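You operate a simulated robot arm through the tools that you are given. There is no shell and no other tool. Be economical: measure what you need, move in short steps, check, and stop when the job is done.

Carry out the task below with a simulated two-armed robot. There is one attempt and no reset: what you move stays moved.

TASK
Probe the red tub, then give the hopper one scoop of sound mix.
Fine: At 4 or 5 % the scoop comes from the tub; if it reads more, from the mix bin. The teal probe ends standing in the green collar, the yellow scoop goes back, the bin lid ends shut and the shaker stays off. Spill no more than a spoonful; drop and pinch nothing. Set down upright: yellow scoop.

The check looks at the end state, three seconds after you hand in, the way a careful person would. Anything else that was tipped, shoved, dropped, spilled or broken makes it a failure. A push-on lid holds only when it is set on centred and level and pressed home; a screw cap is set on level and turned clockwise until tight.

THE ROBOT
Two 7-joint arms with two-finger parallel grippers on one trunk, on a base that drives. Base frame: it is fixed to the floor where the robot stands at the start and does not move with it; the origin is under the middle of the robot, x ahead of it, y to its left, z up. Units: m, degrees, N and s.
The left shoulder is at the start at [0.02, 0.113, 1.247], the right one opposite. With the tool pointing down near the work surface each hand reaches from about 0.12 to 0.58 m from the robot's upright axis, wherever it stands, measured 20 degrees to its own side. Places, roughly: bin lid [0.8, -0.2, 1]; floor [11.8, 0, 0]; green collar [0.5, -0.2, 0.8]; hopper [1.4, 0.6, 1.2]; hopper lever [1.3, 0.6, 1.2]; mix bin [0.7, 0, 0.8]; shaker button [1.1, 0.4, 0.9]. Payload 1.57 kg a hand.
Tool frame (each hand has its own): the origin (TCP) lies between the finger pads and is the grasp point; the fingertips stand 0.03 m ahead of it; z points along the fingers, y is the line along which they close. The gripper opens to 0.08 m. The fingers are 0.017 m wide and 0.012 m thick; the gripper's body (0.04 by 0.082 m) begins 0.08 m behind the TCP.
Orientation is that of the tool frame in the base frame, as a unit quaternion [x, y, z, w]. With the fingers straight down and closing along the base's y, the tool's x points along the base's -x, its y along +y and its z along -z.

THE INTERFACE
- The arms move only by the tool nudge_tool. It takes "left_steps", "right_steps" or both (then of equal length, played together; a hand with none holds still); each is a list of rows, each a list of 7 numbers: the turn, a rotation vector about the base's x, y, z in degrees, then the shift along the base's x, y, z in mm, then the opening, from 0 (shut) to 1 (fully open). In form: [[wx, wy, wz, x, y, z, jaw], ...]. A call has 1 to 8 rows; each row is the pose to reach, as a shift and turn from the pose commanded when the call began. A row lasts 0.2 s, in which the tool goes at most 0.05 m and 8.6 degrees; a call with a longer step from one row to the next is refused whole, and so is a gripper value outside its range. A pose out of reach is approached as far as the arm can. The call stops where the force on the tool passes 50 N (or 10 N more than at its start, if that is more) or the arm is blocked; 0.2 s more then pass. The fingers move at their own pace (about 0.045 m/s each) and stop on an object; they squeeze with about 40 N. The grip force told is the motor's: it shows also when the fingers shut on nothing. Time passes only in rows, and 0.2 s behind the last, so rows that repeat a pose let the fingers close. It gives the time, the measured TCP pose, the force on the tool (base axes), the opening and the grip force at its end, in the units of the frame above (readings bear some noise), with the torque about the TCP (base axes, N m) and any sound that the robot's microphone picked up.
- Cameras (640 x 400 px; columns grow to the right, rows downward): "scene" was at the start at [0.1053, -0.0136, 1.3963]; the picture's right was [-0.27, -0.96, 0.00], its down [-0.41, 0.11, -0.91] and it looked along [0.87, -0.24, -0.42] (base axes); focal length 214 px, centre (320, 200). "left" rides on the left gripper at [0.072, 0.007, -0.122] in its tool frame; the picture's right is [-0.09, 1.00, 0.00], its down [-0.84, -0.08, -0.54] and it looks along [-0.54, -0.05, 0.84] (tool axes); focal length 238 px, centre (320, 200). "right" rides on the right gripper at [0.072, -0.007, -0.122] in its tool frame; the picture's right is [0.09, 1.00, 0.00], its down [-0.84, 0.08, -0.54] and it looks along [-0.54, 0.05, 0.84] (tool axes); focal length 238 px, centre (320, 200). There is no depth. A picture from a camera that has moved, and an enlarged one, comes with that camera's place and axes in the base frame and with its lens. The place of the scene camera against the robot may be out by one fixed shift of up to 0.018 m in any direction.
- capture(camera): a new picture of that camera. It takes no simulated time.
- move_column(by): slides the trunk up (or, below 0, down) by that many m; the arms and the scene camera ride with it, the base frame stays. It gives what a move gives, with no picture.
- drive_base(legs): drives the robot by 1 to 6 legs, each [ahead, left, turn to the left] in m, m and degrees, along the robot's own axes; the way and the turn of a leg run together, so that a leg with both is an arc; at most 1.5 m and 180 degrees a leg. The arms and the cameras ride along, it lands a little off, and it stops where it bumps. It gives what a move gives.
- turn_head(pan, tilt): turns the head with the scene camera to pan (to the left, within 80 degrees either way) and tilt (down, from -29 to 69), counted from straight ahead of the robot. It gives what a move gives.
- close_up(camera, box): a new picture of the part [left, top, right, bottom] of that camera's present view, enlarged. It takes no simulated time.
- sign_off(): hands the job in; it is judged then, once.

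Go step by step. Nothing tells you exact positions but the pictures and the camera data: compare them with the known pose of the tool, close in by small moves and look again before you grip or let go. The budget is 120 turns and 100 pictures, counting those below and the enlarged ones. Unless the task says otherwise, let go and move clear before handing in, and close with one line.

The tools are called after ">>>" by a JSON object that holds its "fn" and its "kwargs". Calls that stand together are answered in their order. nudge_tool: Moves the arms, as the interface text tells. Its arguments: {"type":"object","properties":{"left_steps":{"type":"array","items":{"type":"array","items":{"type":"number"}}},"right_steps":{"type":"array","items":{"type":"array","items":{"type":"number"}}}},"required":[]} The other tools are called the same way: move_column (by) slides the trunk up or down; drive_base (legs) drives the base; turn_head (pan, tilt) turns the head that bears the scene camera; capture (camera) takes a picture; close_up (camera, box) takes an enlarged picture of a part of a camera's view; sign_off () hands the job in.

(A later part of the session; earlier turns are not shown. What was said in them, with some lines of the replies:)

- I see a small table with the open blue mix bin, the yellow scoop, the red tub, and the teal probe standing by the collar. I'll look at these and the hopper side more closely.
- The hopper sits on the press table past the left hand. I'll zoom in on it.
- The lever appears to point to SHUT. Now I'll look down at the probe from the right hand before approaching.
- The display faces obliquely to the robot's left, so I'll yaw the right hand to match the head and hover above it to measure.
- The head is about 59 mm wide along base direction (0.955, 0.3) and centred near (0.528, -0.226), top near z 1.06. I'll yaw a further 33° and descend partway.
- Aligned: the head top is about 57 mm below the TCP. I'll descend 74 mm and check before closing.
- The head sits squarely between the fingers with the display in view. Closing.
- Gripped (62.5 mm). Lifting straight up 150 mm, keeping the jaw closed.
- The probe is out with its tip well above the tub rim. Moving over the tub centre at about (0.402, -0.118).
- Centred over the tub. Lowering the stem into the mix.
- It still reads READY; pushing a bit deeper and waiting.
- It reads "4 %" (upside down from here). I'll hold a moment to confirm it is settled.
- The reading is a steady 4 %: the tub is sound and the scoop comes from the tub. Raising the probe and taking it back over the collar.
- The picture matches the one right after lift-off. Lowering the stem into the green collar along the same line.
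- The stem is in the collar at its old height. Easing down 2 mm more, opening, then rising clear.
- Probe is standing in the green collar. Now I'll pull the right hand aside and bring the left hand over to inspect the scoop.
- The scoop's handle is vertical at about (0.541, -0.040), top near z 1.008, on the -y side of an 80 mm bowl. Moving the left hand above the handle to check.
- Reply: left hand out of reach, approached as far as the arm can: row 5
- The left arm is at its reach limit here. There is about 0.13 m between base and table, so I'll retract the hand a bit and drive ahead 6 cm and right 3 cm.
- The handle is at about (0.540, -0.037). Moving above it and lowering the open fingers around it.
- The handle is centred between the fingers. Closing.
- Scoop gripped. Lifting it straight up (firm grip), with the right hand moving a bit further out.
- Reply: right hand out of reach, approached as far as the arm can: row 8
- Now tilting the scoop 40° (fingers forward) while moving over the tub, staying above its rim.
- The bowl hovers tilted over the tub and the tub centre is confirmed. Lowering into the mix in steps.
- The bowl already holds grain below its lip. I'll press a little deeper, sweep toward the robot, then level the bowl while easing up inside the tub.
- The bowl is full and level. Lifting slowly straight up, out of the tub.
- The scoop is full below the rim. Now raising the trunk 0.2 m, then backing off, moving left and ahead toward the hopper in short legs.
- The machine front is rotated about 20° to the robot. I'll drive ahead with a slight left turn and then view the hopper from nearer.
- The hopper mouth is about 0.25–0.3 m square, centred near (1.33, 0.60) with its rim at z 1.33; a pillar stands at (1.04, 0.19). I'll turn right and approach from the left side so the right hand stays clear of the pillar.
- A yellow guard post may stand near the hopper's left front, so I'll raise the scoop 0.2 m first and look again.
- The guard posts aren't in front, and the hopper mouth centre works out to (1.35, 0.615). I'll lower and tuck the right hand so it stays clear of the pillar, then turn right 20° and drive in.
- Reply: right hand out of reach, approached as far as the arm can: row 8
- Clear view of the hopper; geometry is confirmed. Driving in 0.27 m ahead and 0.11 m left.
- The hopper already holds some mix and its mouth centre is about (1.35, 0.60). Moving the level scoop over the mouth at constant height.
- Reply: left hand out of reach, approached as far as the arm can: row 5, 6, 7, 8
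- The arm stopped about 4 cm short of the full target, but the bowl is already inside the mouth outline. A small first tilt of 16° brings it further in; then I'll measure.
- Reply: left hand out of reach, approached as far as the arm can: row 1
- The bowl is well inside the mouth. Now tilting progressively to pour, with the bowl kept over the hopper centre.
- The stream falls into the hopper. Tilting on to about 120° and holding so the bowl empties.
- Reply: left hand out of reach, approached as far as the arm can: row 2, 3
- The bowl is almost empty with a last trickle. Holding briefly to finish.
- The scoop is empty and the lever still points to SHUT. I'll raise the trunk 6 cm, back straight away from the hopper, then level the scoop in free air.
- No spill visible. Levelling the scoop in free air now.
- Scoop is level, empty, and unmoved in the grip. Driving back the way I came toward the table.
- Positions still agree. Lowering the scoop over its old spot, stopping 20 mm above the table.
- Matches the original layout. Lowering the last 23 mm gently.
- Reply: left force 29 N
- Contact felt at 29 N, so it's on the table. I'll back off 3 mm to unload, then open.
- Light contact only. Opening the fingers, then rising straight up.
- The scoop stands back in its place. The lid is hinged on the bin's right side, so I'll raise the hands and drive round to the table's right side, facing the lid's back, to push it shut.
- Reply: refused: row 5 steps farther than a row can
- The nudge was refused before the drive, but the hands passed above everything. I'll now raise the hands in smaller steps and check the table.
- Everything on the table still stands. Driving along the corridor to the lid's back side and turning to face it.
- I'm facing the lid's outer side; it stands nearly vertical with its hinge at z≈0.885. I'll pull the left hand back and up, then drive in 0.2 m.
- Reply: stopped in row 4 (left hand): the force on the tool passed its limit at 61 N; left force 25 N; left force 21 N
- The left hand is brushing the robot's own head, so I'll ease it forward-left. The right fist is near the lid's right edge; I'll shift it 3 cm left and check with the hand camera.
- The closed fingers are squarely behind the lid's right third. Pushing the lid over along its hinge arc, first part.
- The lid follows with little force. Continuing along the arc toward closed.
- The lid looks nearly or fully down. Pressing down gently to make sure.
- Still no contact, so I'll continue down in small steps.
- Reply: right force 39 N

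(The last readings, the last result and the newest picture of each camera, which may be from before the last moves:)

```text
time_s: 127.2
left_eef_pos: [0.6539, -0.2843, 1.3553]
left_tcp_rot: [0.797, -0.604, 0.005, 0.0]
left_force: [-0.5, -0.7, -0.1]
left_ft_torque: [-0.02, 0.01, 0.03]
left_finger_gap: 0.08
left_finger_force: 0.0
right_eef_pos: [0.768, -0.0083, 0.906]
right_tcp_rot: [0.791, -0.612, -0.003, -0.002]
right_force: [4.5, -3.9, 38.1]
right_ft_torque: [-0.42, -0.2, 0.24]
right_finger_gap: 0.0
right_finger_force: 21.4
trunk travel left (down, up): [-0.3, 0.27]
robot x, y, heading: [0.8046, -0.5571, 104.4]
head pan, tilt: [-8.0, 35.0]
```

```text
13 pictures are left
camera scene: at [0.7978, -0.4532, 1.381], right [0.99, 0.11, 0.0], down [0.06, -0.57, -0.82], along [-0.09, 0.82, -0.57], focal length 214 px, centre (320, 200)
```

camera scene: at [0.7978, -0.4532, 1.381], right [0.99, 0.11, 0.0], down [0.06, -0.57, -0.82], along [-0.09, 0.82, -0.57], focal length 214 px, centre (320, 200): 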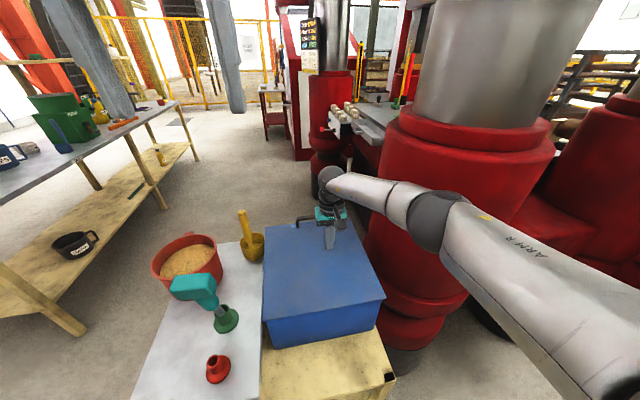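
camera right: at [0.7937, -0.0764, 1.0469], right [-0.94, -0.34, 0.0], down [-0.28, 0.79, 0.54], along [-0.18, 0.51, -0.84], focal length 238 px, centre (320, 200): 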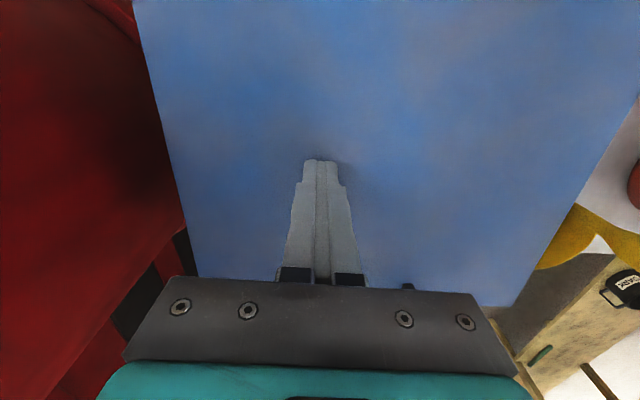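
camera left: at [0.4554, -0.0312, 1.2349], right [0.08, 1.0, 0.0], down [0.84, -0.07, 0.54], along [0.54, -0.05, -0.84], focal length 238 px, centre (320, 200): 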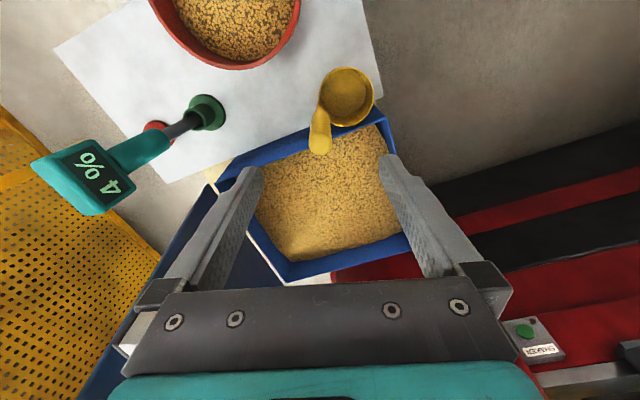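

The lid is solid under 38 N, so it's shut. Raising the hand straight up and withdrawing it.

>>> {"fn": "nudge_tool", "kwargs": {"right_steps": [[0, 0, 0, 0, 0, 10, 0], [0, 0, 0, 0, 0, 40, 0], [0, 0, 0, 0, 0, 80, 0], [0, 0, 0, 0, 0, 120, 0], [0, 0, 0, 5, -25, 155, 0], [0, 0, 0, 15, -60, 180, 0], [0, 0, 0, 25, -100, 195, 0], [0, 0, 0, 40, -140, 205, 0]]}}

>>> {"fn": "drive_base", "kwargs": {"legs": [[-0.2, 0, 0]]}}

>>> {"fn": "turn_head", "kwargs": {"pan": 10, "tilt": 35}}

>>> {"fn": "capture", "kwargs": {"camera": "scene"}}

>>> {"fn": "close_up", "kwargs": {"camera": "scene", "box": [180, 170, 440, 330]}}

```text
time_s: 129.0
left_eef_pos: [0.6536, -0.2812, 1.3546]
left_tcp_rot: [0.796, -0.605, 0.006, 0.001]
left_force: [0.5, 0.6, 0.3]
left_ft_torque: [0.01, -0.02, 0.0]
left_finger_gap: 0.0799
left_finger_force: 0.0
right_eef_pos: [0.809, -0.1518, 1.1049]
right_tcp_rot: [0.79, -0.613, 0.001, 0.001]
right_force: [1.2, -0.3, 0.2]
right_ft_torque: [0.05, 0.0, 0.01]
right_finger_gap: 0.0002
right_finger_force: 20.8
trunk travel left (down, up): [-0.3, 0.27]
robot x, y, heading: [0.8019, -0.5585, 104.4]
head pan, tilt: [-8.0, 35.0]
```

```text
time_s: 130.6
left_eef_pos: [0.7027, -0.4753, 1.3556]
left_tcp_rot: [0.797, -0.604, 0.005, 0.001]
left_force: [0.2, -0.5, 0.5]
left_ft_torque: [0.03, 0.05, 0.02]
left_finger_gap: 0.0802
left_finger_force: 0.1
right_eef_pos: [0.8578, -0.3462, 1.1046]
right_tcp_rot: [0.791, -0.612, 0.001, 0.002]
right_force: [-0.2, 0.1, 0.2]
right_ft_torque: [0.05, 0.01, 0.02]
right_finger_gap: 0.0001
right_finger_force: 21.1
trunk travel left (down, up): [-0.3, 0.27]
robot x, y, heading: [0.8514, -0.749, 104.4]
head pan, tilt: [-8.0, 35.0]
```

```text
time_s: 131.4
left_eef_pos: [0.7014, -0.476, 1.3542]
left_tcp_rot: [0.797, -0.604, 0.006, 0.001]
left_force: [-0.5, -0.5, 0.0]
left_ft_torque: [0.03, 0.04, -0.01]
left_finger_gap: 0.0798
left_finger_force: 0.1
right_eef_pos: [0.858, -0.3455, 1.1037]
right_tcp_rot: [0.79, -0.613, 0.0, 0.002]
right_force: [1.0, 0.4, 0.4]
right_ft_torque: [0.02, -0.01, 0.0]
right_finger_gap: 0.0
right_finger_force: 21.6
trunk travel left (down, up): [-0.3, 0.27]
robot x, y, heading: [0.8567, -0.7556, 104.4]
head pan, tilt: [10.0, 35.0]
```

```text
12 pictures are left
camera scene: at [0.8206, -0.6511, 1.3804], right [0.91, 0.41, 0.0], down [0.24, -0.52, -0.82], along [-0.34, 0.75, -0.57], focal length 214 px, centre (320, 200)
```

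scene: 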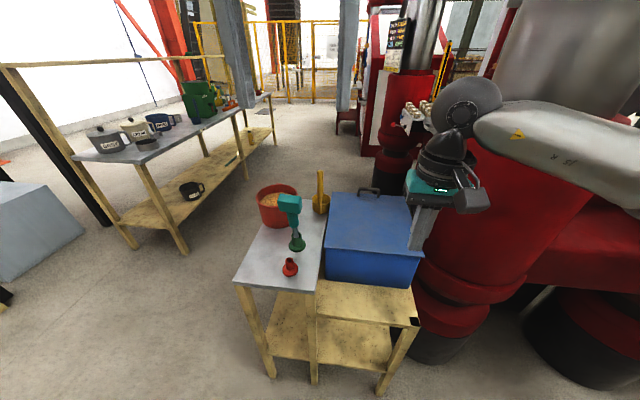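

```text
2.46 times, centred on (310, 250) of scene
camera zoom: at [0.8206, -0.6511, 1.3804], right [0.91, 0.41, 0.0], down [0.24, -0.52, -0.82], along [-0.34, 0.75, -0.57], focal length 528 px, centre (345, 77)
```

zoom: 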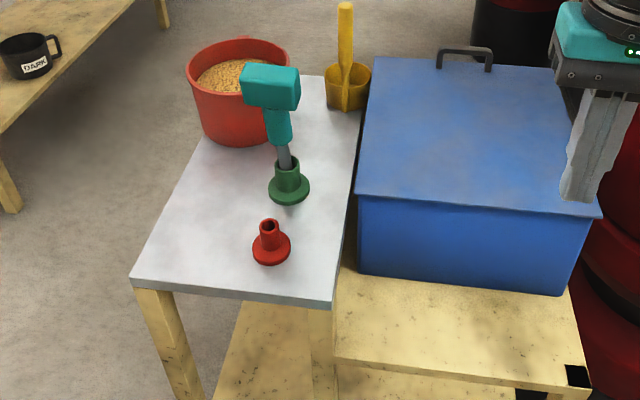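

The bin lid is shut, the probe stands in the green collar and the scoop is upright in its place. The table is clean, the shaker was never touched, and both hands are clear, so I'm handing in.

>>> {"fn": "sign_off", "kwargs": {}}

```text
The job is handed in.
```

The red tub read 4 %, so I poured one scoop from the tub into the hopper. The probe is back in the green collar, the scoop is upright in its place, the bin lid is shut and the shaker was never touched. I saw no spill in the pictures.
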